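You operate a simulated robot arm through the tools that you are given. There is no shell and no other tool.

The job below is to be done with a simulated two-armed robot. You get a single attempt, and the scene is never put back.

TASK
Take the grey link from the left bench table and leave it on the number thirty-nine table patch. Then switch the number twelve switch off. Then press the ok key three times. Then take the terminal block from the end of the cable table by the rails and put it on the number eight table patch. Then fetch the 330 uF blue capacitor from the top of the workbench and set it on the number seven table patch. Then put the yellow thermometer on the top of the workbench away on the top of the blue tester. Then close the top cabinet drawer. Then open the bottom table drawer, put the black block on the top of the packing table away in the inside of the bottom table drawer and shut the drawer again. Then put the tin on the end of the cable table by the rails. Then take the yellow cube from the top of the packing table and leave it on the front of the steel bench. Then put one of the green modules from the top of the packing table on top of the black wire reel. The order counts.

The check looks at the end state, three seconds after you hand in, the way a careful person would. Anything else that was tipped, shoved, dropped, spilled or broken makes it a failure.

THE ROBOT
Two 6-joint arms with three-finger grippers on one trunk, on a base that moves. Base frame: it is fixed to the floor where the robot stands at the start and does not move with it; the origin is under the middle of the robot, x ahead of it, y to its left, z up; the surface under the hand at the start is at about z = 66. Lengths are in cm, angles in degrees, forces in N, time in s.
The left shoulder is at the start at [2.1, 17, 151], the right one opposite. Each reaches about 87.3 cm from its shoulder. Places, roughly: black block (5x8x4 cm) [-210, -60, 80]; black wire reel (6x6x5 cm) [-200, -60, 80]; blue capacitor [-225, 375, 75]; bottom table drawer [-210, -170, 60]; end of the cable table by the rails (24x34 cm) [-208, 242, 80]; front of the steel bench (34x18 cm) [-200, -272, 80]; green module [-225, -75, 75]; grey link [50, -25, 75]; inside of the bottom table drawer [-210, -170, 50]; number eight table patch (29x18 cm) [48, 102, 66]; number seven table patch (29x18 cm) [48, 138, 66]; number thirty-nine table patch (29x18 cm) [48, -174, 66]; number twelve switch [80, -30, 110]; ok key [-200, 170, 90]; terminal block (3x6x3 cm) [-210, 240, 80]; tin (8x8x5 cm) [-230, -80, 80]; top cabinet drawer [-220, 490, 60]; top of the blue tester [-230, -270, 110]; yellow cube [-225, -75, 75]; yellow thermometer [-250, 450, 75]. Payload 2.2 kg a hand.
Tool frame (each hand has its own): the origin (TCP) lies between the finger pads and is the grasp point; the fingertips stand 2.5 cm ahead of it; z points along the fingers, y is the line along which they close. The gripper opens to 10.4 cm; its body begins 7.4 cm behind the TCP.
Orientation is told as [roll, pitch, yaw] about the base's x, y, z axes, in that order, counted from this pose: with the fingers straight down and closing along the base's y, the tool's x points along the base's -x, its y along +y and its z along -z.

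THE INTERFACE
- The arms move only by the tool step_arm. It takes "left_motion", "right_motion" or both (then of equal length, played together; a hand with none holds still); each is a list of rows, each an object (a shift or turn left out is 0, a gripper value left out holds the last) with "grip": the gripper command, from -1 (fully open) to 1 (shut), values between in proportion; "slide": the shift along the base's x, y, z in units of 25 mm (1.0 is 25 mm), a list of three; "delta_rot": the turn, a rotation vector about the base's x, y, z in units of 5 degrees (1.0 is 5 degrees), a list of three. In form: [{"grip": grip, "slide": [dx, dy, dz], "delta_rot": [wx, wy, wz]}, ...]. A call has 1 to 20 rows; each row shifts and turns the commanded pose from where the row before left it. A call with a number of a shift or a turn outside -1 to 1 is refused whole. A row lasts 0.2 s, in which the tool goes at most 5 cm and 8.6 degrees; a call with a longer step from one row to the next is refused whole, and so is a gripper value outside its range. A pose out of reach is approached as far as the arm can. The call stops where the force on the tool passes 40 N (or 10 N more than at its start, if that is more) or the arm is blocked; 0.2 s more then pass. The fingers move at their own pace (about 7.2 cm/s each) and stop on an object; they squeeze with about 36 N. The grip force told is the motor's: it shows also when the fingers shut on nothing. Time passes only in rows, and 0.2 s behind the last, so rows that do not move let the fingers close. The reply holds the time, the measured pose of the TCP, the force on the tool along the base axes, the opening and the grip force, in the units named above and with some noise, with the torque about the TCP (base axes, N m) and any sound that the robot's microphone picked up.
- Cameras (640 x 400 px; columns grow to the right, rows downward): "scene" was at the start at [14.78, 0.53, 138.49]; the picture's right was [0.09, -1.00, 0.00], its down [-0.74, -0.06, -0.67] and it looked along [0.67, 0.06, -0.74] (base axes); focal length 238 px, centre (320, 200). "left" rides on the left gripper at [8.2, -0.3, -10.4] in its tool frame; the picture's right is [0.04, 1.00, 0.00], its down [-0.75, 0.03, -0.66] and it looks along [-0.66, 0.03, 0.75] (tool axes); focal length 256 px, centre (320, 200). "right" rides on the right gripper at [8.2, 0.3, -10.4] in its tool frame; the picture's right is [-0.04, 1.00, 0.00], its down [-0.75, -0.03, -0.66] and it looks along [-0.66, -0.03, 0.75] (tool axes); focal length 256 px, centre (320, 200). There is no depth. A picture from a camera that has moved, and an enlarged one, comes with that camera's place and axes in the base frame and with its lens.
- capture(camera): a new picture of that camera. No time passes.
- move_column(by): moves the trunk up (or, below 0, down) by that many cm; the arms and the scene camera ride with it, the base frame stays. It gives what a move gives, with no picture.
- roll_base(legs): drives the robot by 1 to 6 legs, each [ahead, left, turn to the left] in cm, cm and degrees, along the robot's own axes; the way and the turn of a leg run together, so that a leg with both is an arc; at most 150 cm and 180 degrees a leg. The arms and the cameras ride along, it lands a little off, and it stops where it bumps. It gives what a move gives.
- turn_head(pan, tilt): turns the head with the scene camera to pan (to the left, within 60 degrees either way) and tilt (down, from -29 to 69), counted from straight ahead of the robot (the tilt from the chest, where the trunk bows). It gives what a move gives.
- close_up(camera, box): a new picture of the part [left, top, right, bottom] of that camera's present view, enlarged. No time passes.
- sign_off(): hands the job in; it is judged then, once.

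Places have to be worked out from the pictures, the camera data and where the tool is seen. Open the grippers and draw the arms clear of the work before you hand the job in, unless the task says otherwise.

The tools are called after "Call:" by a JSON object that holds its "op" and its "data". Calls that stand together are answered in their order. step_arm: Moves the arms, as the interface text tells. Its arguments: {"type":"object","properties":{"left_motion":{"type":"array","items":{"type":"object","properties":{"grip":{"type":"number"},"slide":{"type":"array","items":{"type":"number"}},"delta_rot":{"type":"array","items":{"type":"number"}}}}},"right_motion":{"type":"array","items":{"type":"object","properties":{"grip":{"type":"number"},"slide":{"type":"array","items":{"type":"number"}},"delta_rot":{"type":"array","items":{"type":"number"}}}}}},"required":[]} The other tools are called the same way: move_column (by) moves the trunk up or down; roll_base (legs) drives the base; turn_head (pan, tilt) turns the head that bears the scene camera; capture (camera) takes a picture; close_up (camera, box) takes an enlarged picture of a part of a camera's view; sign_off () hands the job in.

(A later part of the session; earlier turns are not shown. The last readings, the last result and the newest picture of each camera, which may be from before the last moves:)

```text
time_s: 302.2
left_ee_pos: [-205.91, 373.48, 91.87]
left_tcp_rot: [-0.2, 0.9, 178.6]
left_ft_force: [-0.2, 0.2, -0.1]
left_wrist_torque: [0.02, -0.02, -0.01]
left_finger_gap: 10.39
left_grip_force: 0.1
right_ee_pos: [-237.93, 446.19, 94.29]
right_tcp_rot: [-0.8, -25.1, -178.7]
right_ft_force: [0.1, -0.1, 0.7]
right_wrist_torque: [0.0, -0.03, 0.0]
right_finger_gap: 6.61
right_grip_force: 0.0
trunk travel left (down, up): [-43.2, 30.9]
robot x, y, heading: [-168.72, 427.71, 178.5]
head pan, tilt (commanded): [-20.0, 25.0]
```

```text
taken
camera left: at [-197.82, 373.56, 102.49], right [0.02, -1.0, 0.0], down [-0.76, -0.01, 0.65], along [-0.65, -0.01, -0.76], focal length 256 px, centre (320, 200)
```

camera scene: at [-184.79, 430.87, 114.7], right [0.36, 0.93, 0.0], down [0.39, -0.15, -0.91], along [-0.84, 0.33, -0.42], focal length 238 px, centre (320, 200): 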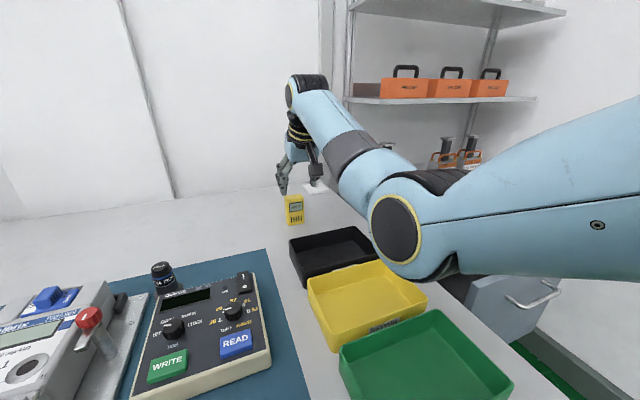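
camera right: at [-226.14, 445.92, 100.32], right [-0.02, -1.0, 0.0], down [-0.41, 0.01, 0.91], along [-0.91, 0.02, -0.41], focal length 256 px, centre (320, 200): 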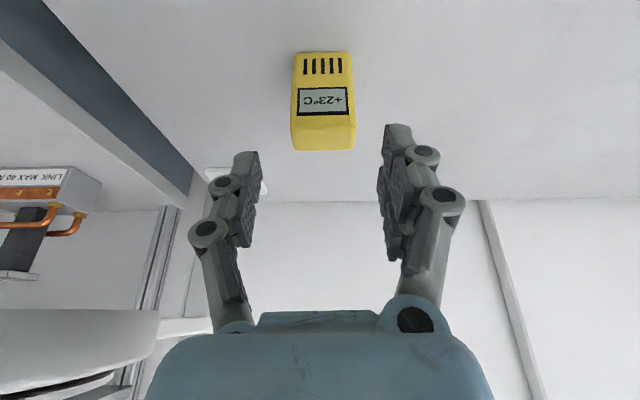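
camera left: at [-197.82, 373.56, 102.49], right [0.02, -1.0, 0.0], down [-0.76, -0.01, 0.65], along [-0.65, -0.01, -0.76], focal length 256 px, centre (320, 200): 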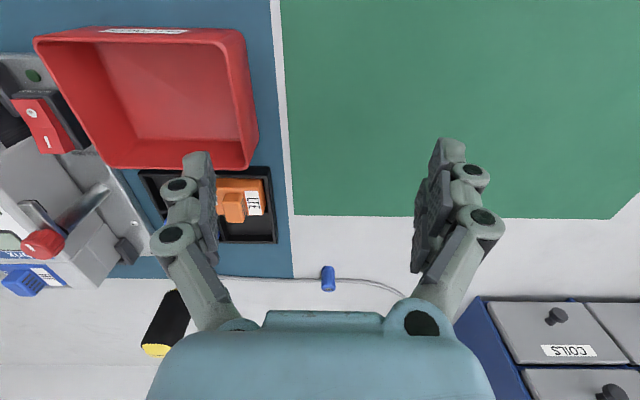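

Aligned. I go down along the finger axis in two stages.

Call:
{"op": "step_arm", "data": {"right_motion": [{"slide": [-0.39, -0.03, -0.83]}, {"slide": [-0.39, 0, -0.83]}, {}]}}

Call:
{"op": "capture", "data": {"camera": "right"}}

Call:
{"op": "close_up", "data": {"camera": "scene", "box": [240, 120, 380, 250]}}

```text
time_s: 303.0
left_ee_pos: [-205.95, 373.53, 91.8]
left_tcp_rot: [-0.2, 0.8, 178.6]
left_ft_force: [-0.2, 0.4, -0.4]
left_wrist_torque: [0.0, -0.01, 0.02]
left_finger_gap: 10.4
left_grip_force: 0.1
right_ee_pos: [-239.85, 445.97, 90.31]
right_tcp_rot: [-0.7, -25.0, -178.9]
right_ft_force: [0.0, -0.2, 0.5]
right_wrist_torque: [-0.01, 0.0, -0.06]
right_finger_gap: 6.6
right_grip_force: 0.1
trunk travel left (down, up): [-43.2, 30.9]
robot x, y, heading: [-168.7, 427.74, 178.7]
head pan, tilt (commanded): [-20.0, 25.0]
```

```text
taken
camera right: at [-228.15, 445.77, 96.18], right [-0.02, -1.0, 0.01], down [-0.41, 0.01, 0.91], along [-0.91, 0.02, -0.41], focal length 256 px, centre (320, 200)
```

right: 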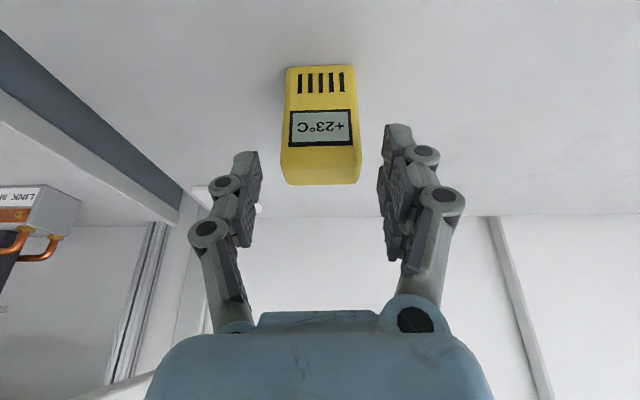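

```text
3.08 times, centred on (310, 185) of scene
camera zoom: at [-184.79, 430.87, 114.7], right [0.36, 0.93, 0.0], down [0.39, -0.15, -0.91], along [-0.84, 0.33, -0.42], focal length 731 px, centre (351, 246)
```

zoom: 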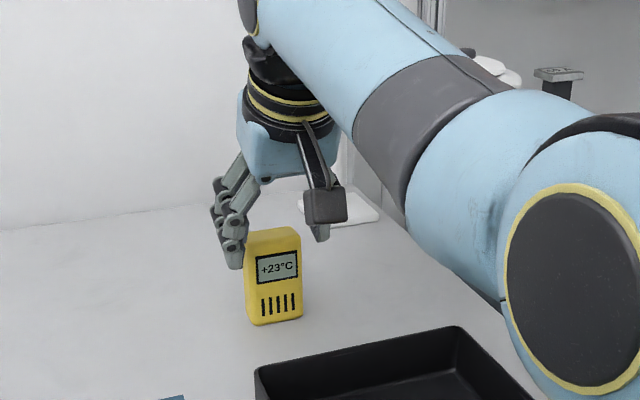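

The thermometer's top is at z≈88.5 and its middle near x=-242.6. I go down the last part and close on it.

Call:
{"op": "step_arm", "data": {"right_motion": [{"slide": [-0.5, 0.02, -0.85]}, {"slide": [-0.5, 0, -0.85]}, {}, {"grip": 1}, {"grip": 1}, {"grip": 1}, {"grip": 1}]}}

Call:
{"op": "capture", "data": {"camera": "right"}}

Call:
{"op": "close_up", "data": {"camera": "scene", "box": [240, 120, 380, 250]}}

```text
time_s: 304.6
left_ee_pos: [-205.78, 373.39, 91.85]
left_tcp_rot: [-0.3, 0.8, 178.6]
left_ft_force: [-0.3, 0.4, 0.1]
left_wrist_torque: [-0.02, 0.01, -0.01]
left_finger_gap: 10.41
left_grip_force: 0.0
right_ee_pos: [-242.21, 445.87, 85.97]
right_tcp_rot: [-0.7, -25.0, -178.7]
right_ft_force: [0.2, -0.6, 0.5]
right_wrist_torque: [-0.07, 0.02, -0.02]
right_finger_gap: 4.87
right_grip_force: 35.8
trunk travel left (down, up): [-43.2, 30.9]
robot x, y, heading: [-169.12, 428.08, 178.5]
head pan, tilt (commanded): [-20.0, 25.0]
```

```text
taken
camera right: at [-230.54, 445.7, 91.96], right [-0.02, -1.0, 0.0], down [-0.41, 0.01, 0.91], along [-0.91, 0.02, -0.41], focal length 256 px, centre (320, 200)
```

right: 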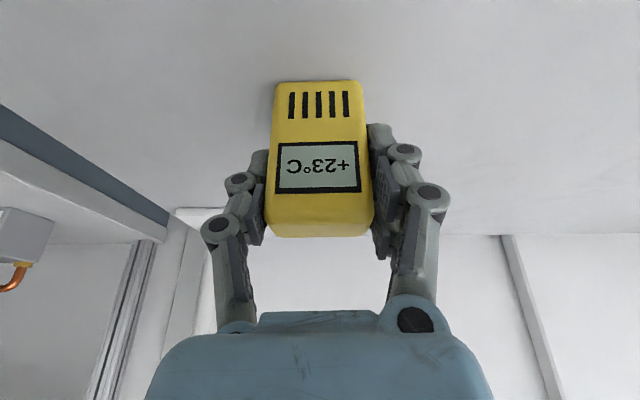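

```text
3.08 times, centred on (310, 185) of scene
camera zoom: at [-184.8, 430.86, 114.7], right [0.36, 0.93, 0.0], down [0.39, -0.15, -0.91], along [-0.84, 0.33, -0.42], focal length 731 px, centre (351, 246)
```

zoom: 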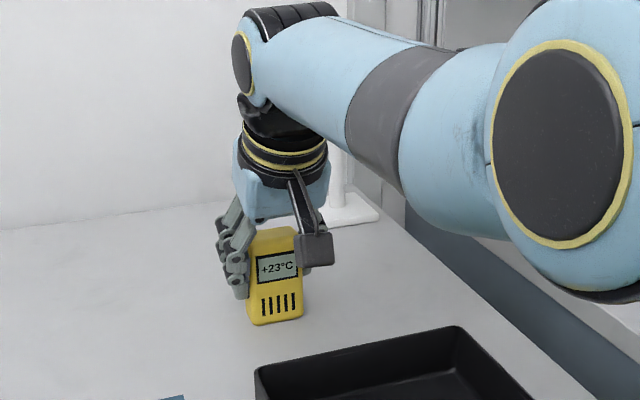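

Gripped at 4.87 cm. I lift it straight up by raising the trunk 12 cm, which also takes the left hand clear.

Call:
{"op": "move_column", "data": {"by": 3}}

Call:
{"op": "move_column", "data": {"by": 10}}

Call:
{"op": "capture", "data": {"camera": "scene"}}

Call:
{"op": "capture", "data": {"camera": "right"}}

```text
time_s: 305.4
left_ee_pos: [-205.94, 373.36, 94.86]
left_tcp_rot: [-0.1, 0.9, 178.5]
left_ft_force: [-0.4, -0.2, -0.6]
left_wrist_torque: [-0.03, -0.01, 0.0]
left_finger_gap: 10.41
left_grip_force: 0.0
right_ee_pos: [-242.21, 446.22, 88.93]
right_tcp_rot: [-0.7, -24.9, -178.8]
right_ft_force: [0.0, -0.4, -0.5]
right_wrist_torque: [-0.01, 0.0, -0.02]
right_finger_gap: 4.87
right_grip_force: 35.9
trunk travel left (down, up): [-46.2, 27.9]
robot x, y, heading: [-169.05, 427.59, 178.6]
head pan, tilt (commanded): [-20.0, 25.0]
```

```text
time_s: 306.7
left_ee_pos: [-205.83, 373.56, 104.83]
left_tcp_rot: [-0.2, 0.8, 178.6]
left_ft_force: [-0.5, -1.0, -0.2]
left_wrist_torque: [0.01, 0.01, 0.01]
left_finger_gap: 10.38
left_grip_force: 0.1
right_ee_pos: [-242.22, 446.15, 98.86]
right_tcp_rot: [-0.9, -24.9, -178.8]
right_ft_force: [0.3, 0.1, -1.6]
right_wrist_torque: [-0.01, 0.0, 0.02]
right_finger_gap: 4.86
right_grip_force: 35.8
trunk travel left (down, up): [-56.2, 17.9]
robot x, y, heading: [-168.59, 427.58, 178.7]
head pan, tilt (commanded): [-20.0, 25.0]
```

```text
taken
camera scene: at [-184.57, 430.85, 127.91], right [0.36, 0.93, 0.0], down [0.39, -0.15, -0.91], along [-0.84, 0.33, -0.42], focal length 238 px, centre (320, 200)
```

scene: 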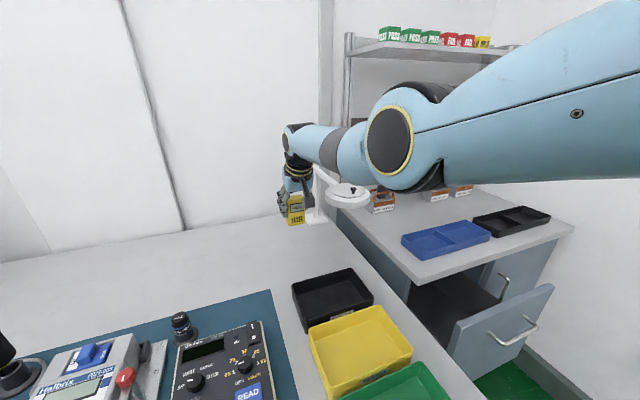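

```text
taken
camera right: at [-230.5, 445.91, 104.79], right [-0.02, -1.0, 0.0], down [-0.41, 0.01, 0.91], along [-0.91, 0.02, -0.41], focal length 256 px, centre (320, 200)
```

right: 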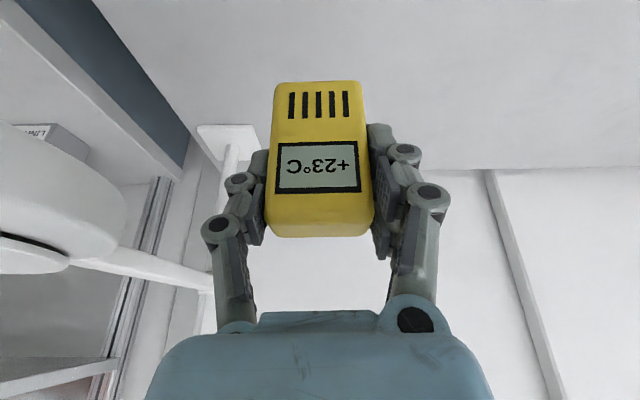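

The thermometer is held and the lamp is untouched. I back straight out, correct the heading, and drive along the aisle toward the blue tester at y≈-270, in stages.

Call:
{"op": "roll_base", "data": {"legs": [[-75, 0, 0], [0, 0, 1.3], [0, 150, 0], [0, 150, 0]]}}

Call:
{"op": "capture", "data": {"camera": "right"}}

```text
time_s: 325.1
left_ee_pos: [-120.5, 69.79, 104.92]
left_tcp_rot: [-0.2, 0.8, -177.1]
left_ft_force: [0.2, -0.7, 1.4]
left_wrist_torque: [0.0, -0.02, 0.0]
left_finger_gap: 10.38
left_grip_force: 0.0
right_ee_pos: [-162.15, 139.53, 98.91]
right_tcp_rot: [-0.9, -25.0, -174.5]
right_ft_force: [0.0, -0.2, -1.9]
right_wrist_torque: [-0.01, 0.02, -0.05]
right_finger_gap: 4.86
right_grip_force: 35.8
trunk travel left (down, up): [-56.2, 17.9]
robot x, y, heading: [-87.51, 126.44, -177.2]
head pan, tilt (commanded): [-20.0, 25.0]
```

```text
taken
camera right: at [-150.5, 140.2, 104.84], right [0.05, -1.0, 0.0], down [-0.41, -0.02, 0.91], along [-0.91, -0.05, -0.41], focal length 256 px, centre (320, 200)
```

right: 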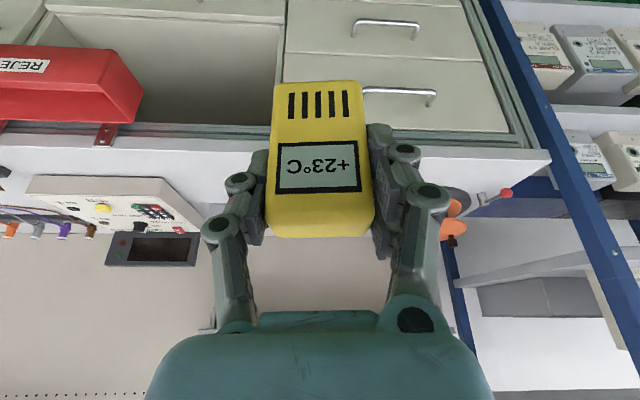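

Call:
{"op": "roll_base", "data": {"legs": [[0, 0, -2.8], [0, 150, 0], [0, 120, 0]]}}

Call:
{"op": "turn_head", "data": {"pan": 25, "tilt": 20}}

Call:
{"op": "capture", "data": {"camera": "scene"}}

Call:
{"op": "turn_head", "data": {"pan": -20, "tilt": 25}}

Call:
{"op": "capture", "data": {"camera": "scene"}}

```text
time_s: 338.5
left_ee_pos: [-116.92, -197.34, 104.88]
left_tcp_rot: [-0.2, 0.7, -178.7]
left_ft_force: [0.5, -0.2, 0.3]
left_wrist_torque: [0.03, 0.02, -0.01]
left_finger_gap: 10.39
left_grip_force: 0.0
right_ee_pos: [-156.71, -126.4, 99.02]
right_tcp_rot: [-0.8, -25.0, -175.9]
right_ft_force: [-0.7, -1.5, -0.8]
right_wrist_torque: [0.01, 0.02, 0.01]
right_finger_gap: 4.87
right_grip_force: 36.2
trunk travel left (down, up): [-56.2, 17.9]
robot x, y, heading: [-82.46, -141.57, -178.6]
head pan, tilt (commanded): [-20.0, 25.0]
```

```text
time_s: 339.6
left_ee_pos: [-116.84, -197.38, 104.88]
left_tcp_rot: [-0.2, 0.9, -178.6]
left_ft_force: [0.1, 0.1, 0.0]
left_wrist_torque: [0.01, -0.01, 0.0]
left_finger_gap: 10.38
left_grip_force: 0.1
right_ee_pos: [-156.63, -126.53, 98.9]
right_tcp_rot: [-0.9, -25.0, -176.0]
right_ft_force: [-0.7, -0.1, -1.1]
right_wrist_torque: [0.03, 0.0, 0.02]
right_finger_gap: 4.85
right_grip_force: 35.4
trunk travel left (down, up): [-56.2, 17.9]
robot x, y, heading: [-82.44, -141.45, -178.7]
head pan, tilt (commanded): [25.0, 20.0]
```

```text
taken
camera scene: at [-97.95, -146.07, 128.73], right [-0.44, 0.9, 0.0], down [0.31, 0.15, -0.94], along [-0.84, -0.42, -0.34], focal length 238 px, centre (320, 200)
```

scene: 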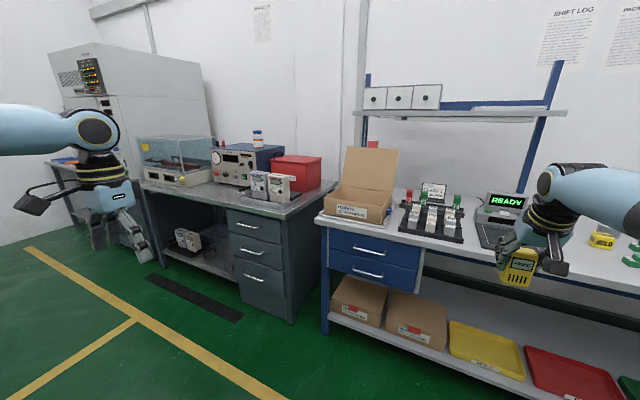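

```text
time_s: 340.8
left_ee_pos: [-116.88, -197.31, 104.85]
left_tcp_rot: [-0.2, 0.8, -178.7]
left_ft_force: [-0.3, -0.2, 0.0]
left_wrist_torque: [-0.03, 0.02, -0.02]
left_finger_gap: 10.39
left_grip_force: 0.0
right_ee_pos: [-156.72, -126.41, 98.92]
right_tcp_rot: [-0.8, -25.0, -176.0]
right_ft_force: [0.4, -0.2, -1.7]
right_wrist_torque: [0.02, 0.0, 0.03]
right_finger_gap: 4.86
right_grip_force: 35.7
trunk travel left (down, up): [-56.2, 17.9]
robot x, y, heading: [-82.2, -141.62, -178.7]
head pan, tilt (commanded): [-20.0, 25.0]
```

```text
taken
camera scene: at [-98.33, -139.01, 127.92], right [0.32, 0.95, 0.0], down [0.4, -0.13, -0.91], along [-0.86, 0.29, -0.42], focal length 238 px, centre (320, 200)
```

scene: 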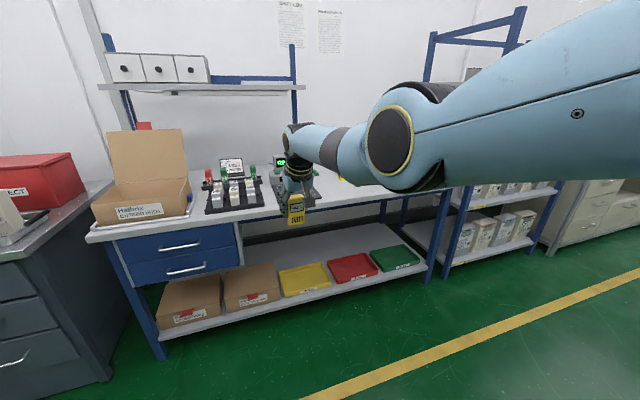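

I see the steel bench with the blue tester (a small bottle already on its top) beyond the packing table. I drive 90 cm further left and look.

Call:
{"op": "roll_base", "data": {"legs": [[0, 90, -1.3]]}}

Call:
{"op": "turn_head", "data": {"pan": 20, "tilt": 20}}

Call:
{"op": "capture", "data": {"camera": "scene"}}

Call:
{"op": "turn_head", "data": {"pan": 0, "tilt": 20}}

Call:
{"op": "capture", "data": {"camera": "scene"}}

```text
time_s: 345.5
left_ee_pos: [-117.21, -285.53, 104.98]
left_tcp_rot: [-0.1, 0.7, 179.9]
left_ft_force: [-0.5, 0.5, -0.6]
left_wrist_torque: [0.01, 0.03, -0.04]
left_finger_gap: 10.42
left_grip_force: 0.1
right_ee_pos: [-155.25, -213.7, 98.95]
right_tcp_rot: [-0.9, -25.0, -177.5]
right_ft_force: [-0.3, 0.7, -1.3]
right_wrist_torque: [-0.03, 0.03, 0.03]
right_finger_gap: 4.86
right_grip_force: 36.5
trunk travel left (down, up): [-56.2, 17.9]
robot x, y, heading: [-81.32, -230.58, 180.1]
head pan, tilt (commanded): [-20.0, 25.0]
```

```text
time_s: 346.5
left_ee_pos: [-117.3, -285.47, 104.88]
left_tcp_rot: [-0.1, 0.7, 179.8]
left_ft_force: [0.1, 0.1, 0.3]
left_wrist_torque: [0.04, 0.01, -0.02]
left_finger_gap: 10.41
left_grip_force: 0.1
right_ee_pos: [-155.38, -213.84, 98.98]
right_tcp_rot: [-0.8, -25.0, -177.5]
right_ft_force: [0.8, -0.2, -2.1]
right_wrist_torque: [-0.02, 0.02, 0.03]
right_finger_gap: 4.88
right_grip_force: 36.0
trunk travel left (down, up): [-56.2, 17.9]
robot x, y, heading: [-81.31, -230.79, 180.0]
head pan, tilt (commanded): [20.0, 20.0]
```

```text
taken
camera scene: at [-97.43, -234.02, 128.73], right [-0.34, 0.94, 0.0], down [0.32, 0.12, -0.94], along [-0.88, -0.32, -0.34], focal length 238 px, centre (320, 200)
```

scene: 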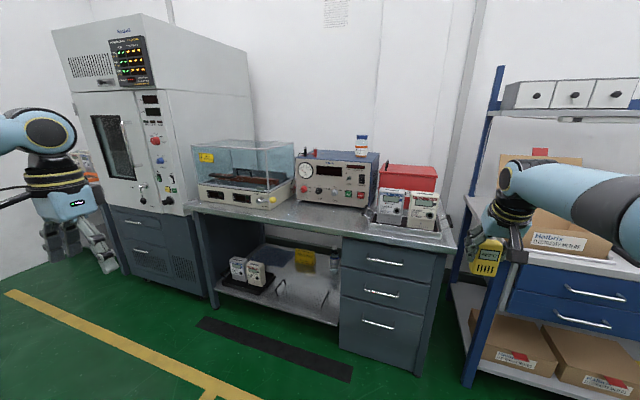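

```text
time_s: 347.4
left_ee_pos: [-117.33, -285.52, 104.95]
left_tcp_rot: [-0.2, 0.9, 180.0]
left_ft_force: [0.1, 0.4, 0.9]
left_wrist_torque: [0.0, -0.01, 0.02]
left_finger_gap: 10.38
left_grip_force: 0.0
right_ee_pos: [-155.41, -213.58, 98.93]
right_tcp_rot: [-0.8, -24.9, -177.5]
right_ft_force: [0.6, -0.4, -0.5]
right_wrist_torque: [-0.01, 0.01, 0.01]
right_finger_gap: 4.9
right_grip_force: 36.2
trunk travel left (down, up): [-56.2, 17.9]
robot x, y, heading: [-81.29, -230.69, 180.0]
head pan, tilt (commanded): [0.0, 20.0]
```

```text
taken
camera scene: at [-97.98, -230.85, 128.73], right [0.0, 1.0, 0.0], down [0.34, 0.0, -0.94], along [-0.94, 0.0, -0.34], focal length 238 px, centre (320, 200)
```

scene: 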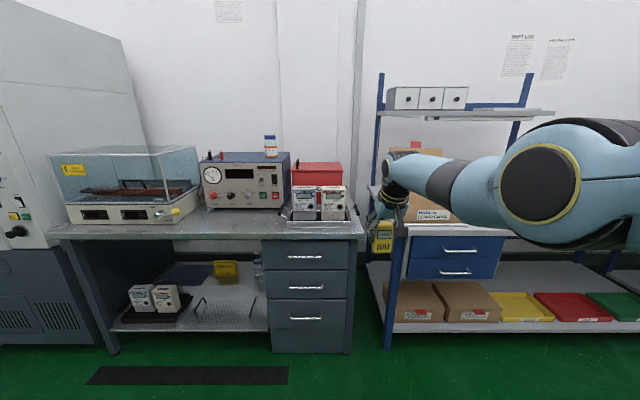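

The tester's top is at about z=105, spanning y -291..-248 and x -221..-255, with a bottle near (-240, -260) and knobs at its left; I'll use the free front middle at about (-229, -271). First I bring the left hand in, raise the trunk, and line up in y.

Call:
{"op": "step_arm", "data": {"left_motion": [{"slide": [0, 1, -0.2]}, {"slide": [0, 1, -0.2]}, {"slide": [0, 1, -0.2]}, {"slide": [0, 1, -0.2]}, {"slide": [0, 1, -0.2]}, {"slide": [0, 1, -0.2]}, {"slide": [0, 1, -0.2]}, {"slide": [0, 1, -0.2]}, {}]}}

Call:
{"op": "move_column", "data": {"by": 15}}

Call:
{"op": "roll_base", "data": {"legs": [[0, 57, 0]]}}

Call:
{"op": "turn_head", "data": {"pan": 0, "tilt": 25}}

Call:
{"op": "capture", "data": {"camera": "scene"}}

Call:
{"op": "capture", "data": {"camera": "right"}}

```text
time_s: 349.4
left_ee_pos: [-115.98, -267.56, 99.7]
left_tcp_rot: [-0.2, 0.6, 179.9]
left_ft_force: [0.9, 0.4, 0.4]
left_wrist_torque: [-0.01, 0.01, -0.01]
left_finger_gap: 10.41
left_grip_force: 0.1
left hand out of reach, approached as far as the arm can: row 7, 8
right_ee_pos: [-155.39, -213.7, 98.91]
right_tcp_rot: [-0.8, -25.1, -177.5]
right_ft_force: [-0.2, -0.6, -0.9]
right_wrist_torque: [0.04, 0.03, -0.02]
right_finger_gap: 4.86
right_grip_force: 36.0
trunk travel left (down, up): [-56.2, 17.9]
robot x, y, heading: [-81.35, -230.4, 179.9]
head pan, tilt (commanded): [0.0, 20.0]
```

```text
time_s: 351.1
left_ee_pos: [-116.05, -267.59, 114.71]
left_tcp_rot: [-0.3, 0.7, 179.8]
left_ft_force: [0.0, -1.1, 0.4]
left_wrist_torque: [0.0, -0.02, 0.01]
left_finger_gap: 10.39
left_grip_force: 0.0
right_ee_pos: [-155.35, -213.77, 113.94]
right_tcp_rot: [-0.7, -24.9, -177.5]
right_ft_force: [0.2, 0.0, -0.3]
right_wrist_torque: [-0.01, -0.04, -0.01]
right_finger_gap: 4.86
right_grip_force: 35.7
trunk travel left (down, up): [-71.2, 2.9]
robot x, y, heading: [-81.15, -230.62, 179.7]
head pan, tilt (commanded): [0.0, 20.0]
```

```text
time_s: 354.4
left_ee_pos: [-115.09, -326.64, 114.8]
left_tcp_rot: [-0.2, 0.6, -179.3]
left_ft_force: [-0.2, 0.3, 0.3]
left_wrist_torque: [0.02, 0.02, 0.01]
left_finger_gap: 10.41
left_grip_force: 0.1
right_ee_pos: [-155.28, -273.37, 113.97]
right_tcp_rot: [-0.7, -25.0, -176.5]
right_ft_force: [-0.3, 0.4, -0.6]
right_wrist_torque: [0.02, 0.03, 0.02]
right_finger_gap: 4.87
right_grip_force: 36.3
trunk travel left (down, up): [-71.2, 2.9]
robot x, y, heading: [-81.01, -289.14, -179.6]
head pan, tilt (commanded): [0.0, 20.0]
```

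```text
time_s: 355.1
left_ee_pos: [-115.13, -326.62, 114.73]
left_tcp_rot: [-0.4, 0.6, -179.3]
left_ft_force: [-0.3, -0.2, 0.5]
left_wrist_torque: [0.0, -0.01, 0.01]
left_finger_gap: 10.39
left_grip_force: 0.1
right_ee_pos: [-155.18, -273.36, 113.97]
right_tcp_rot: [-0.8, -24.9, -176.6]
right_ft_force: [-0.7, 0.0, -0.7]
right_wrist_torque: [-0.03, 0.02, -0.01]
right_finger_gap: 4.87
right_grip_force: 35.9
trunk travel left (down, up): [-71.2, 2.9]
robot x, y, heading: [-81.19, -289.05, -179.6]
head pan, tilt (commanded): [0.0, 25.0]
```

```text
taken
camera scene: at [-97.5, -289.61, 142.97], right [-0.01, 1.0, 0.0], down [0.42, 0.01, -0.91], along [-0.91, -0.01, -0.42], focal length 238 px, centre (320, 200)
```

scene: 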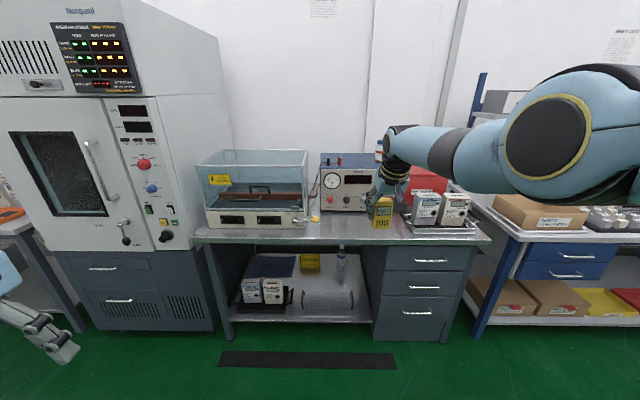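

```text
taken
camera right: at [-143.52, -273.11, 119.83], right [0.02, -1.0, 0.0], down [-0.41, 0.0, 0.91], along [-0.91, -0.02, -0.41], focal length 256 px, centre (320, 200)
```

right: 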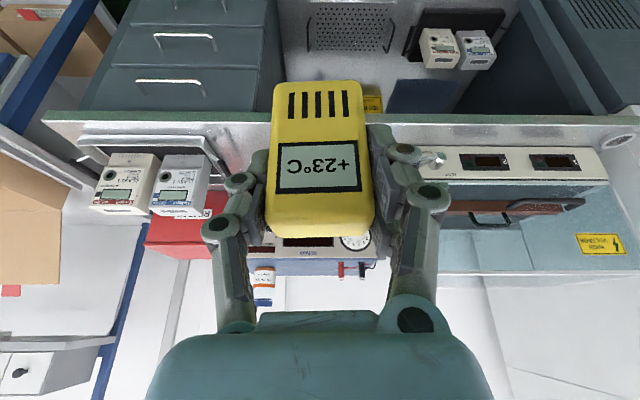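

The tester's top is at z≈105.4 with its front edge at x≈-218.5. The thermometer's bottom is at about z=108, so I drive ahead 66 cm, shifting 3 cm right, and check.

Call:
{"op": "roll_base", "data": {"legs": [[60, -3, 0]]}}

Call:
{"op": "turn_head", "data": {"pan": -10, "tilt": 30}}

Call:
{"op": "capture", "data": {"camera": "scene"}}

Call:
{"op": "capture", "data": {"camera": "right"}}

```text
time_s: 358.5
left_ee_pos: [-176.68, -322.72, 114.82]
left_tcp_rot: [-0.3, 0.7, 179.3]
left_ft_force: [-0.4, 0.7, 0.4]
left_wrist_torque: [0.01, -0.01, 0.02]
left_finger_gap: 10.41
left_grip_force: 0.1
right_ee_pos: [-215.35, -268.29, 113.93]
right_tcp_rot: [-0.8, -25.1, -178.2]
right_ft_force: [0.1, 0.5, -0.6]
right_wrist_torque: [0.0, 0.01, 0.02]
right_finger_gap: 4.86
right_grip_force: 36.2
trunk travel left (down, up): [-71.2, 2.9]
robot x, y, heading: [-141.6, -286.45, 179.4]
head pan, tilt (commanded): [0.0, 25.0]
```

```text
time_s: 359.2
left_ee_pos: [-176.69, -322.72, 114.88]
left_tcp_rot: [-0.4, 0.7, 179.1]
left_ft_force: [0.3, 0.1, 0.1]
left_wrist_torque: [0.02, 0.01, -0.01]
left_finger_gap: 10.41
left_grip_force: 0.0
right_ee_pos: [-215.37, -268.28, 113.91]
right_tcp_rot: [-0.8, -24.9, -178.1]
right_ft_force: [0.2, -0.4, -1.3]
right_wrist_torque: [0.0, 0.0, 0.01]
right_finger_gap: 4.83
right_grip_force: 35.9
trunk travel left (down, up): [-71.2, 2.9]
robot x, y, heading: [-141.95, -286.12, 179.1]
head pan, tilt (commanded): [-10.0, 30.0]
```

```text
taken
camera scene: at [-157.8, -284.62, 142.18], right [0.19, 0.98, 0.0], down [0.49, -0.09, -0.87], along [-0.85, 0.16, -0.5], focal length 238 px, centre (320, 200)
```

scene: 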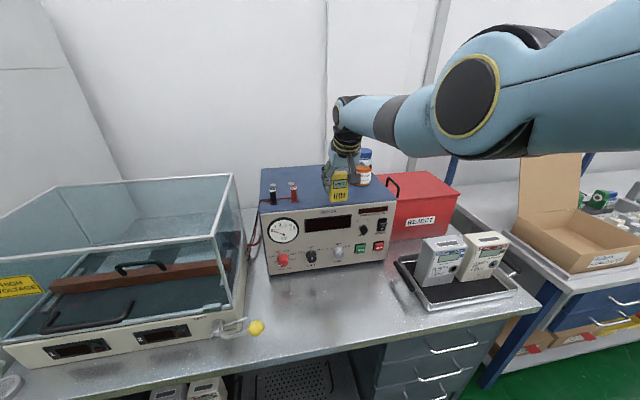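

```text
taken
camera right: at [-203.69, -268.47, 119.82], right [-0.01, -1.0, 0.0], down [-0.41, 0.01, 0.91], along [-0.91, 0.01, -0.41], focal length 256 px, centre (320, 200)
```

right: 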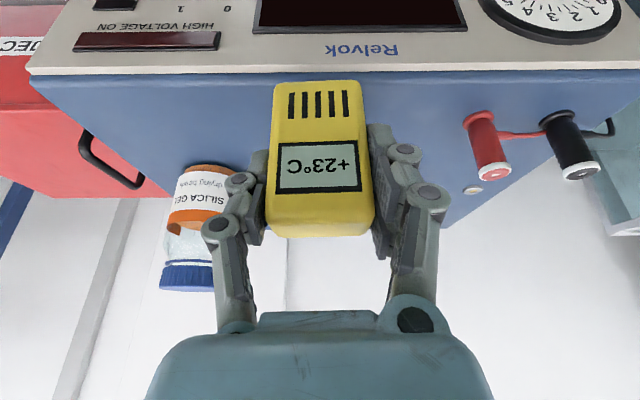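

I see the bottle ("SILICA GEL") at about (-230, -256) and the posts near y=-281, so the spot at (-226, -270.5) is free. I drive ahead 10 cm and shift the hand 2 cm left.

Call:
{"op": "roll_base", "data": {"legs": [[10.5, 0, 0]]}}

Call:
{"op": "step_arm", "data": {"right_motion": [{"slide": [0, -0.45, 0], "grip": 1}, {"slide": [0, -0.45, -0.2]}, {}]}}

Call:
{"op": "capture", "data": {"camera": "right"}}

Call:
{"op": "close_up", "data": {"camera": "scene", "box": [240, 100, 420, 240]}}

```text
time_s: 360.4
left_ee_pos: [-187.29, -322.6, 114.64]
left_tcp_rot: [-0.3, 0.7, 179.1]
left_ft_force: [0.0, -1.1, -0.2]
left_wrist_torque: [0.02, -0.01, 0.0]
left_finger_gap: 10.4
left_grip_force: 0.1
right_ee_pos: [-225.96, -268.08, 113.92]
right_tcp_rot: [-0.8, -25.0, -178.2]
right_ft_force: [-0.3, 0.1, -0.7]
right_wrist_torque: [0.02, -0.01, -0.01]
right_finger_gap: 4.84
right_grip_force: 36.3
trunk travel left (down, up): [-71.2, 2.9]
robot x, y, heading: [-152.3, -285.87, 179.1]
head pan, tilt (commanded): [-10.0, 30.0]
```

```text
time_s: 361.2
left_ee_pos: [-187.15, -322.47, 114.74]
left_tcp_rot: [-0.4, 0.7, 179.1]
left_ft_force: [-1.4, -0.1, -0.3]
left_wrist_torque: [0.0, 0.02, 0.0]
left_finger_gap: 10.38
left_grip_force: 0.1
right_ee_pos: [-225.47, -270.21, 113.5]
right_tcp_rot: [-0.7, -25.0, -178.3]
right_ft_force: [1.6, 0.7, -1.2]
right_wrist_torque: [-0.01, -0.01, 0.0]
right_finger_gap: 4.83
right_grip_force: 36.1
right hand out of reach, approached as far as the arm can: row 2
trunk travel left (down, up): [-71.2, 2.9]
robot x, y, heading: [-152.31, -285.98, 179.1]
head pan, tilt (commanded): [-10.0, 30.0]
```

```text
taken
camera right: at [-213.83, -270.38, 119.41], right [-0.01, -1.0, 0.0], down [-0.41, 0.01, 0.91], along [-0.91, 0.01, -0.41], focal length 256 px, centre (320, 200)
```

right: 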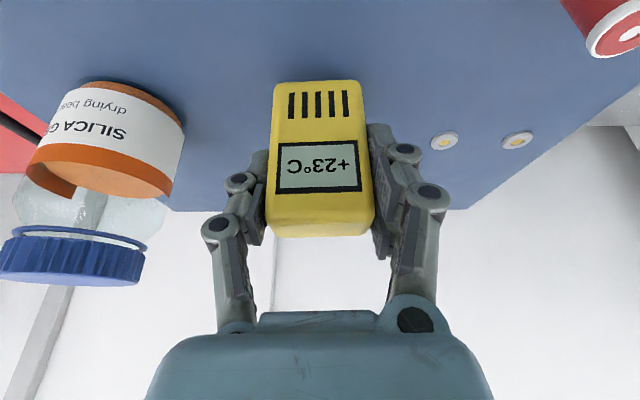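

```text
2.86 times, centred on (330, 170) of scene
camera zoom: at [-168.23, -284.41, 142.18], right [0.19, 0.98, 0.0], down [0.49, -0.09, -0.87], along [-0.85, 0.16, -0.5], focal length 679 px, centre (291, 286)
```

zoom: 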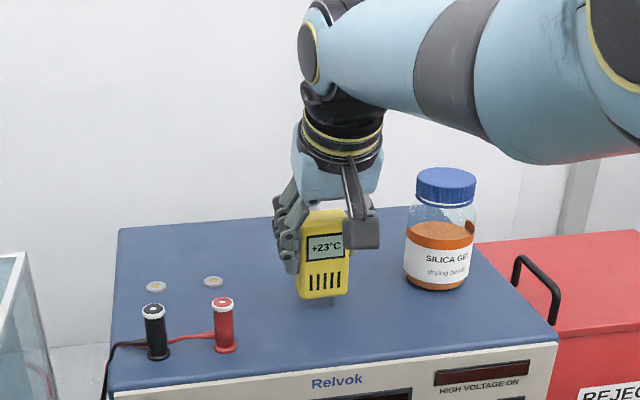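

It hovers about 2 cm over the tester's top, clear of bottle and posts. I drive 2 cm nearer to gain slack for the arm, then lower in small steps.

Call:
{"op": "roll_base", "data": {"legs": [[2.5, 0, 0]]}}

Call:
{"op": "step_arm", "data": {"right_motion": [{"slide": [0, 0, -0.3], "grip": 1}, {"slide": [0, 0, -0.2]}, {}]}}

Call:
{"op": "close_up", "data": {"camera": "scene", "box": [260, 120, 400, 230]}}

```text
time_s: 362.0
left_ee_pos: [-189.49, -322.74, 114.7]
left_tcp_rot: [-0.2, 0.6, 179.2]
left_ft_force: [0.9, -0.4, 0.2]
left_wrist_torque: [0.0, 0.0, 0.0]
left_finger_gap: 10.41
left_grip_force: 0.1
right_ee_pos: [-227.83, -270.33, 113.53]
right_tcp_rot: [-0.7, -25.1, -178.2]
right_ft_force: [-0.1, 0.2, -0.8]
right_wrist_torque: [0.04, 0.02, 0.0]
right_finger_gap: 4.88
right_grip_force: 35.9
trunk travel left (down, up): [-71.2, 2.9]
robot x, y, heading: [-154.77, -285.71, 179.1]
head pan, tilt (commanded): [-10.0, 30.0]
```

```text
time_s: 362.8
left_ee_pos: [-189.69, -322.55, 114.73]
left_tcp_rot: [-0.4, 0.7, 179.2]
left_ft_force: [-0.2, -0.7, 0.8]
left_wrist_torque: [0.0, 0.01, 0.0]
left_finger_gap: 10.41
left_grip_force: 0.1
right_ee_pos: [-227.71, -270.25, 112.39]
right_tcp_rot: [-0.9, -24.9, -178.3]
right_ft_force: [0.1, 0.2, -1.3]
right_wrist_torque: [-0.02, 0.0, 0.06]
right_finger_gap: 4.85
right_grip_force: 35.7
trunk travel left (down, up): [-71.2, 2.9]
robot x, y, heading: [-154.99, -285.7, 179.1]
head pan, tilt (commanded): [-10.0, 30.0]
```

```text
3.64 times, centred on (330, 175) of scene
camera zoom: at [-170.68, -284.41, 142.17], right [0.19, 0.98, 0.0], down [0.49, -0.09, -0.87], along [-0.85, 0.16, -0.5], focal length 864 px, centre (284, 291)
```

zoom: 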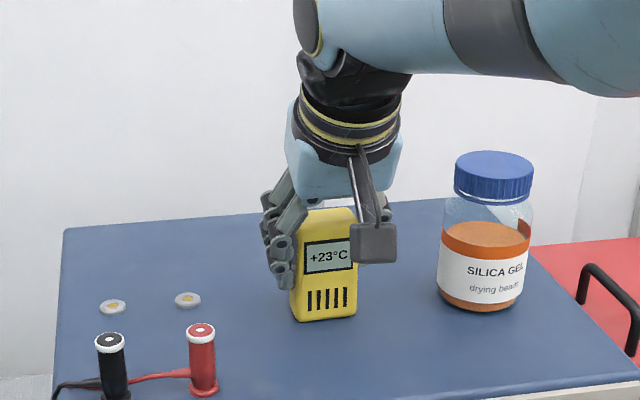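

Now small steps down until I feel the tester's top.

Call:
{"op": "step_arm", "data": {"right_motion": [{"slide": [0, 0, -0.14], "grip": 1}, {}]}}

Call:
{"op": "step_arm", "data": {"right_motion": [{"slide": [0, 0, -0.1], "grip": 1}, {}]}}

Call:
{"op": "step_arm", "data": {"right_motion": [{"slide": [0, 0, -0.1], "grip": 1}, {}]}}

```text
time_s: 363.4
left_ee_pos: [-189.39, -322.51, 114.81]
left_tcp_rot: [-0.2, 0.6, 179.2]
left_ft_force: [0.8, 0.0, 0.5]
left_wrist_torque: [-0.04, -0.02, 0.01]
left_finger_gap: 10.4
left_grip_force: 0.1
right_ee_pos: [-227.68, -270.26, 112.26]
right_tcp_rot: [-0.8, -25.2, -178.3]
right_ft_force: [0.7, 1.1, 9.5]
right_wrist_torque: [-0.16, -0.09, -0.01]
right_finger_gap: 4.83
right_grip_force: 36.1
right hand out of reach, approached as far as the arm can: row 1
trunk travel left (down, up): [-71.2, 2.9]
robot x, y, heading: [-154.75, -286.09, 179.5]
head pan, tilt (commanded): [-10.0, 30.0]
```

```text
time_s: 364.0
left_ee_pos: [-189.41, -322.59, 114.91]
left_tcp_rot: [-0.2, 0.7, 179.1]
left_ft_force: [-0.2, -0.5, -0.2]
left_wrist_torque: [0.0, -0.01, 0.0]
left_finger_gap: 10.4
left_grip_force: 0.1
right_ee_pos: [-227.68, -270.23, 112.26]
right_tcp_rot: [-0.9, -25.5, -178.1]
right_ft_force: [-4.3, 1.2, 24.3]
right_wrist_torque: [-0.06, -0.13, 0.0]
right_finger_gap: 4.87
right_grip_force: 36.2
trunk travel left (down, up): [-71.2, 2.9]
robot x, y, heading: [-154.69, -286.0, 179.1]
head pan, tilt (commanded): [-10.0, 30.0]
```

```text
time_s: 364.6
left_ee_pos: [-189.36, -322.62, 114.75]
left_tcp_rot: [-0.3, 0.6, 179.2]
left_ft_force: [-0.3, -0.6, -0.2]
left_wrist_torque: [-0.01, 0.02, -0.01]
left_finger_gap: 10.43
left_grip_force: 0.0
right_ee_pos: [-227.65, -270.25, 112.09]
right_tcp_rot: [-0.8, -25.4, -178.1]
right_ft_force: [-8.5, 0.1, 24.8]
right_wrist_torque: [-0.1, 0.47, 0.0]
right_finger_gap: 4.87
right_grip_force: 35.8
trunk travel left (down, up): [-71.2, 2.9]
robot x, y, heading: [-154.79, -285.94, 179.0]
head pan, tilt (commanded): [-10.0, 30.0]
```

It stands on the tester (25 N). I ease up until the force is small, then open.

Call:
{"op": "step_arm", "data": {"right_motion": [{"slide": [0, 0, 0.12], "grip": 1}, {}]}}

Call:
{"op": "step_arm", "data": {"right_motion": [{"slide": [0, 0, 0.06], "grip": 1}, {}]}}

```text
time_s: 365.2
left_ee_pos: [-189.49, -322.53, 114.78]
left_tcp_rot: [-0.3, 0.6, 179.1]
left_ft_force: [0.6, -0.4, 0.1]
left_wrist_torque: [-0.01, -0.01, 0.0]
left_finger_gap: 10.38
left_grip_force: 0.1
right_ee_pos: [-227.57, -270.21, 112.07]
right_tcp_rot: [-0.8, -25.1, -178.2]
right_ft_force: [-6.4, 0.0, 17.8]
right_wrist_torque: [-0.12, 0.6, -0.02]
right_finger_gap: 4.87
right_grip_force: 36.4
trunk travel left (down, up): [-71.2, 2.9]
robot x, y, heading: [-154.39, -285.86, 179.2]
head pan, tilt (commanded): [-10.0, 30.0]
```

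```text
time_s: 365.8
left_ee_pos: [-189.6, -322.53, 114.74]
left_tcp_rot: [-0.3, 0.7, 179.3]
left_ft_force: [-0.3, -0.7, 0.5]
left_wrist_torque: [0.02, 0.0, 0.01]
left_finger_gap: 10.41
left_grip_force: 0.0
right_ee_pos: [-227.35, -270.36, 112.02]
right_tcp_rot: [-0.7, -25.0, -178.2]
right_ft_force: [-3.4, -0.5, 11.5]
right_wrist_torque: [-0.16, 0.36, 0.02]
right_finger_gap: 4.85
right_grip_force: 36.0
trunk travel left (down, up): [-71.2, 2.9]
robot x, y, heading: [-154.46, -286.06, 179.2]
head pan, tilt (commanded): [-10.0, 30.0]
```

Call:
{"op": "step_arm", "data": {"right_motion": [{"slide": [0, 0, 0.06], "grip": 1}, {}]}}

Call:
{"op": "close_up", "data": {"camera": "scene", "box": [290, 160, 370, 220]}}

```text
time_s: 366.4
left_ee_pos: [-189.45, -322.53, 114.65]
left_tcp_rot: [-0.3, 0.7, 179.3]
left_ft_force: [0.5, -0.1, 0.1]
left_wrist_torque: [0.02, 0.01, 0.0]
left_finger_gap: 10.42
left_grip_force: 0.1
right_ee_pos: [-227.43, -270.19, 112.02]
right_tcp_rot: [-0.8, -24.8, -178.2]
right_ft_force: [0.6, -2.1, 5.1]
right_wrist_torque: [-0.15, 0.04, 0.0]
right_finger_gap: 4.86
right_grip_force: 36.4
trunk travel left (down, up): [-71.2, 2.9]
robot x, y, heading: [-154.49, -285.89, 179.2]
head pan, tilt (commanded): [-10.0, 30.0]
```

```text
6.67 times, centred on (330, 190) of scene
camera zoom: at [-170.58, -284.47, 142.18], right [0.19, 0.98, 0.0], down [0.49, -0.09, -0.87], along [-0.85, 0.16, -0.5], focal length 1584 px, centre (253, 267)
```

zoom: 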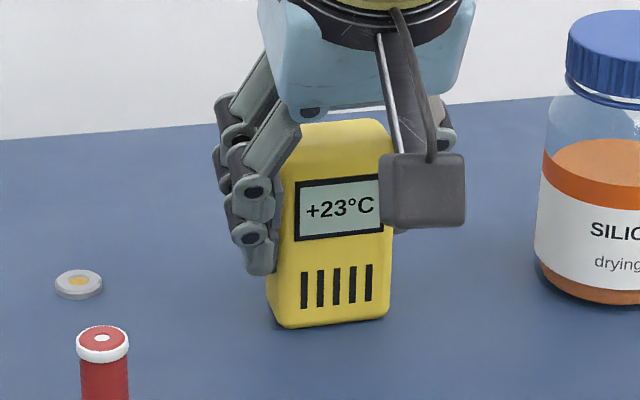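

The force is down to 5 N and the thermometer stands square on the top. I open to 6.8 cm and withdraw back along the finger axis.

Call:
{"op": "step_arm", "data": {"right_motion": [{"grip": 0.0}, {"grip": -0.2}, {"grip": -0.3}, {"grip": -0.3}, {"grip": -0.3}, {"slide": [0.2, 0, 0.45]}, {"slide": [0.4, 0, 0.85]}, {"slide": [0.4, 0, 0.85]}, {}]}}

Call:
{"op": "close_up", "data": {"camera": "scene", "box": [240, 110, 420, 230]}}

Call:
{"op": "capture", "data": {"camera": "right"}}

```text
time_s: 368.4
left_ee_pos: [-189.55, -322.6, 114.81]
left_tcp_rot: [-0.3, 0.7, 179.2]
left_ft_force: [-0.3, 0.6, 0.4]
left_wrist_torque: [-0.01, -0.02, -0.01]
left_finger_gap: 10.42
left_grip_force: 0.0
right_ee_pos: [-224.86, -270.38, 117.42]
right_tcp_rot: [-0.8, -24.9, -178.1]
right_ft_force: [-0.9, -0.4, -1.1]
right_wrist_torque: [0.03, -0.05, 0.0]
right_finger_gap: 6.79
right_grip_force: 0.0
trunk travel left (down, up): [-71.2, 2.9]
robot x, y, heading: [-154.41, -286.13, 179.1]
head pan, tilt (commanded): [-10.0, 30.0]
```

```text
3.33 times, centred on (330, 170) of scene
camera zoom: at [-170.68, -284.41, 142.17], right [0.19, 0.98, 0.0], down [0.49, -0.09, -0.87], along [-0.85, 0.16, -0.5], focal length 792 px, centre (287, 300)
```

zoom: 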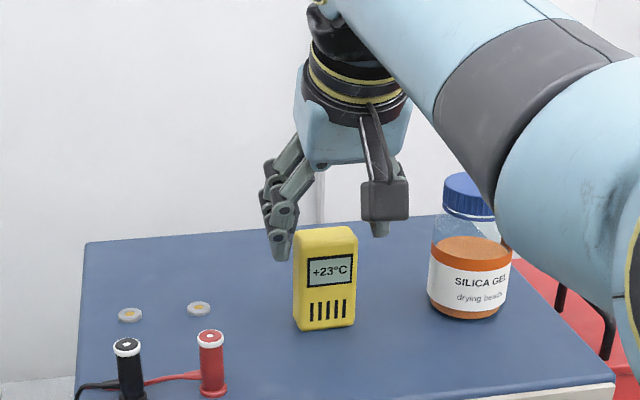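

```text
taken
camera right: at [-213.26, -270.47, 123.3], right [-0.01, -1.0, 0.0], down [-0.41, 0.01, 0.91], along [-0.91, 0.01, -0.41], focal length 256 px, centre (320, 200)
```

right: 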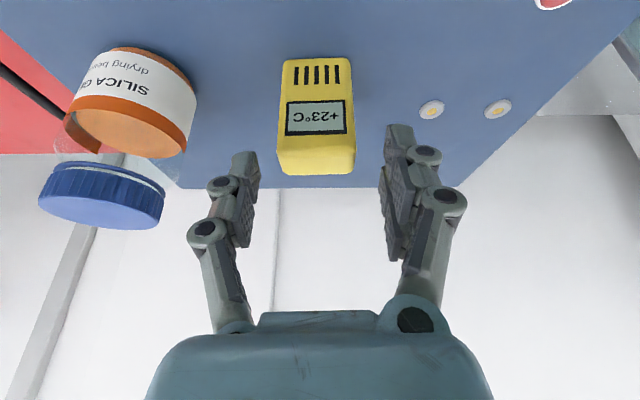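

The thermometer stands on the tester beside the bottle. I rise a little more, back out, and start the way back to the cabinet at y≈490 for its drawer.

Call:
{"op": "move_column", "data": {"by": 2.8}}

Call:
{"op": "roll_base", "data": {"legs": [[-70, 0, 0], [0, 0, 0.8], [0, -150, 0], [0, -150, 0]]}}

Call:
{"op": "capture", "data": {"camera": "scene"}}

```text
time_s: 369.1
left_ee_pos: [-189.65, -322.55, 117.52]
left_tcp_rot: [-0.3, 0.7, 179.2]
left_ft_force: [-0.7, 0.6, 0.4]
left_wrist_torque: [-0.02, 0.0, 0.01]
left_finger_gap: 10.38
left_grip_force: 0.1
right_ee_pos: [-225.09, -270.22, 120.39]
right_tcp_rot: [-0.8, -25.0, -178.2]
right_ft_force: [0.7, -0.2, 0.6]
right_wrist_torque: [0.03, 0.02, -0.01]
right_finger_gap: 6.76
right_grip_force: 0.1
trunk travel left (down, up): [-74.0, 0.1]
robot x, y, heading: [-154.43, -285.73, 179.3]
head pan, tilt (commanded): [-10.0, 30.0]
```

```text
time_s: 387.3
left_ee_pos: [-115.68, -25.95, 117.64]
left_tcp_rot: [-0.4, 0.7, 178.6]
left_ft_force: [-0.4, -0.3, -0.1]
left_wrist_torque: [0.0, 0.0, -0.02]
left_finger_gap: 10.41
left_grip_force: 0.0
right_ee_pos: [-150.67, 26.67, 120.28]
right_tcp_rot: [-0.8, -25.0, -178.8]
right_ft_force: [0.3, -0.2, 0.0]
right_wrist_torque: [-0.03, -0.02, -0.01]
right_finger_gap: 6.76
right_grip_force: 0.1
trunk travel left (down, up): [-74.0, 0.1]
robot x, y, heading: [-80.28, 9.9, 178.9]
head pan, tilt (commanded): [-10.0, 30.0]
```

```text
taken
camera scene: at [-96.34, 11.94, 144.99], right [0.2, 0.98, 0.0], down [0.49, -0.1, -0.87], along [-0.85, 0.17, -0.5], focal length 238 px, centre (320, 200)
```

scene: 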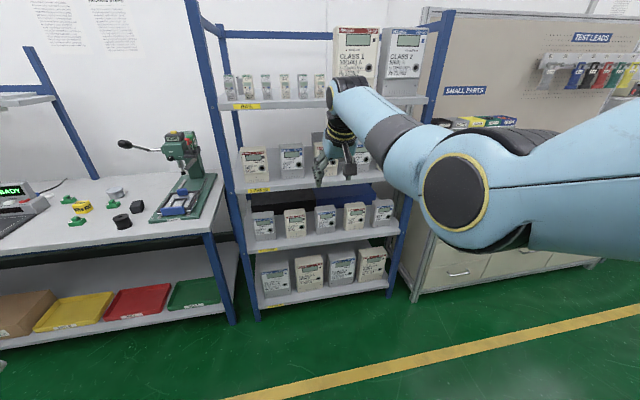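

In passing I zoom in on the packing table's end, where the yellow cube, green modules, reel, block and tin lie.

Call:
{"op": "close_up", "data": {"camera": "scene", "box": [30, 120, 230, 245]}}

Call:
{"op": "roll_base", "data": {"legs": [[0, 0, 1.1], [0, -150, 0], [0, -150, 0], [0, -145, 0]]}}

Call:
{"op": "turn_head", "data": {"pan": -15, "tilt": 25}}

Call:
{"op": "capture", "data": {"camera": "scene"}}

```text
3.20 times, centred on (130, 182) of scene
camera zoom: at [-96.34, 11.94, 144.99], right [0.2, 0.98, 0.0], down [0.49, -0.1, -0.87], along [-0.85, 0.17, -0.5], focal length 760 px, centre (928, 256)
```

zoom: 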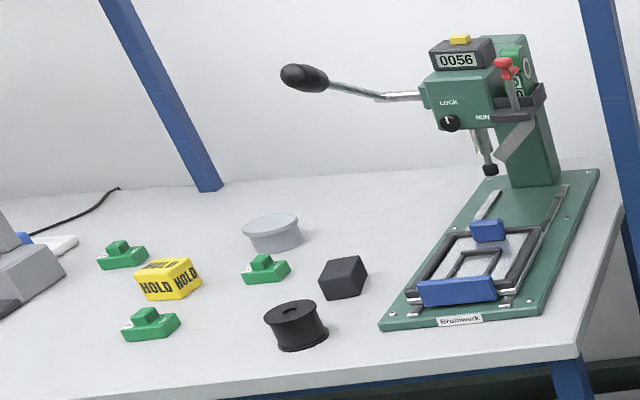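

```text
time_s: 409.1
left_ee_pos: [-111.66, 424.07, 117.54]
left_tcp_rot: [-0.4, 0.7, 179.7]
left_ft_force: [-0.4, -0.1, 0.1]
left_wrist_torque: [0.02, 0.03, -0.01]
left_finger_gap: 10.4
left_grip_force: 0.1
right_ee_pos: [-147.82, 475.95, 120.23]
right_tcp_rot: [-0.8, -25.1, -177.7]
right_ft_force: [-0.4, 0.2, 0.1]
right_wrist_torque: [0.01, 0.01, 0.0]
right_finger_gap: 6.79
right_grip_force: 0.0
trunk travel left (down, up): [-74.0, 0.1]
robot x, y, heading: [-76.78, 460.55, 179.8]
head pan, tilt (commanded): [-10.0, 30.0]
```

```text
time_s: 409.8
left_ee_pos: [-111.83, 423.98, 117.48]
left_tcp_rot: [-0.3, 0.6, 179.6]
left_ft_force: [0.2, -0.3, -0.2]
left_wrist_torque: [-0.01, 0.03, -0.01]
left_finger_gap: 10.39
left_grip_force: 0.1
right_ee_pos: [-147.67, 476.1, 120.33]
right_tcp_rot: [-0.8, -25.0, -177.5]
right_ft_force: [0.3, -0.1, 0.2]
right_wrist_torque: [0.0, 0.0, 0.0]
right_finger_gap: 6.75
right_grip_force: 0.1
trunk travel left (down, up): [-74.0, 0.1]
robot x, y, heading: [-77.42, 460.52, 179.8]
head pan, tilt (commanded): [-15.0, 25.0]
```

```text
taken
camera scene: at [-93.17, 463.13, 145.78], right [0.26, 0.96, 0.0], down [0.41, -0.11, -0.91], along [-0.87, 0.24, -0.42], focal length 238 px, centre (320, 200)
```

scene: 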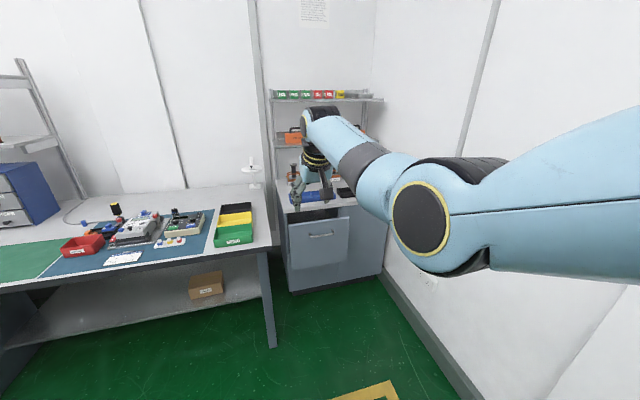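

The open drawer's handle is at about (-209, 496, 67), its panel spanning y 477–513 and z 39–75, with the cabinet front near x=-227. I'll push it with the closed right fingers pointing forward; first I try to draw the left hand back out of the way.

Call:
{"op": "step_arm", "data": {"left_motion": [{"slide": [0.8, -0.6, -0.3]}, {"slide": [0.8, -0.6, -0.3]}, {"slide": [0.8, -0.6, -0.3]}, {"slide": [0.8, -0.6, -0.3]}, {"slide": [0.8, -0.6, -0.3]}, {"slide": [0.8, -0.6, -0.3]}, {"slide": [0.8, -0.6, -0.3]}, {"slide": [0.8, -0.6, -0.3]}, {"slide": [0.8, -0.6, -0.3]}, {"slide": [0.8, -0.6, -0.3]}, {}]}}

Call:
{"op": "turn_head", "data": {"pan": 30, "tilt": 40}}

Call:
{"op": "capture", "data": {"camera": "scene"}}

```text
time_s: 412.2
left_ee_pos: [-101.41, 418.5, 112.6]
left_tcp_rot: [-0.3, 0.7, 179.7]
left_ft_force: [-0.4, 0.3, 0.3]
left_wrist_torque: [-0.03, 0.02, -0.01]
left_finger_gap: 10.41
left_grip_force: 0.1
left hand out of reach, approached as far as the arm can: row 5, 6, 7, 8, 9, 10
right_ee_pos: [-147.86, 476.0, 120.28]
right_tcp_rot: [-0.8, -25.0, -177.7]
right_ft_force: [0.2, -0.3, 0.0]
right_wrist_torque: [0.02, -0.01, 0.01]
right_finger_gap: 6.76
right_grip_force: 0.0
trunk travel left (down, up): [-74.0, 0.1]
robot x, y, heading: [-77.14, 460.61, 179.5]
head pan, tilt (commanded): [-15.0, 25.0]
```

```text
time_s: 413.3
left_ee_pos: [-101.53, 418.43, 112.64]
left_tcp_rot: [-0.3, 0.7, 179.7]
left_ft_force: [-0.1, -0.5, 0.8]
left_wrist_torque: [0.0, -0.02, 0.03]
left_finger_gap: 10.39
left_grip_force: 0.1
right_ee_pos: [-147.77, 475.94, 120.31]
right_tcp_rot: [-0.9, -25.0, -177.7]
right_ft_force: [-0.7, -0.3, 0.4]
right_wrist_torque: [-0.02, -0.04, 0.01]
right_finger_gap: 6.76
right_grip_force: 0.1
trunk travel left (down, up): [-74.0, 0.1]
robot x, y, heading: [-76.95, 460.81, 179.7]
head pan, tilt (commanded): [30.0, 40.0]
```

```text
taken
camera scene: at [-91.67, 456.48, 143.45], right [-0.49, 0.87, 0.0], down [0.56, 0.32, -0.77], along [-0.67, -0.38, -0.64], focal length 238 px, centre (320, 200)
```

scene: 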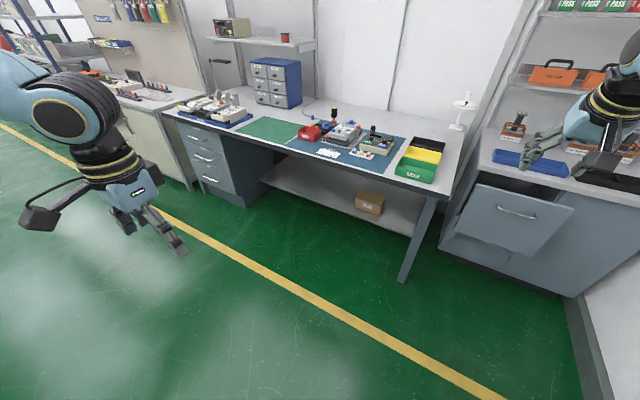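

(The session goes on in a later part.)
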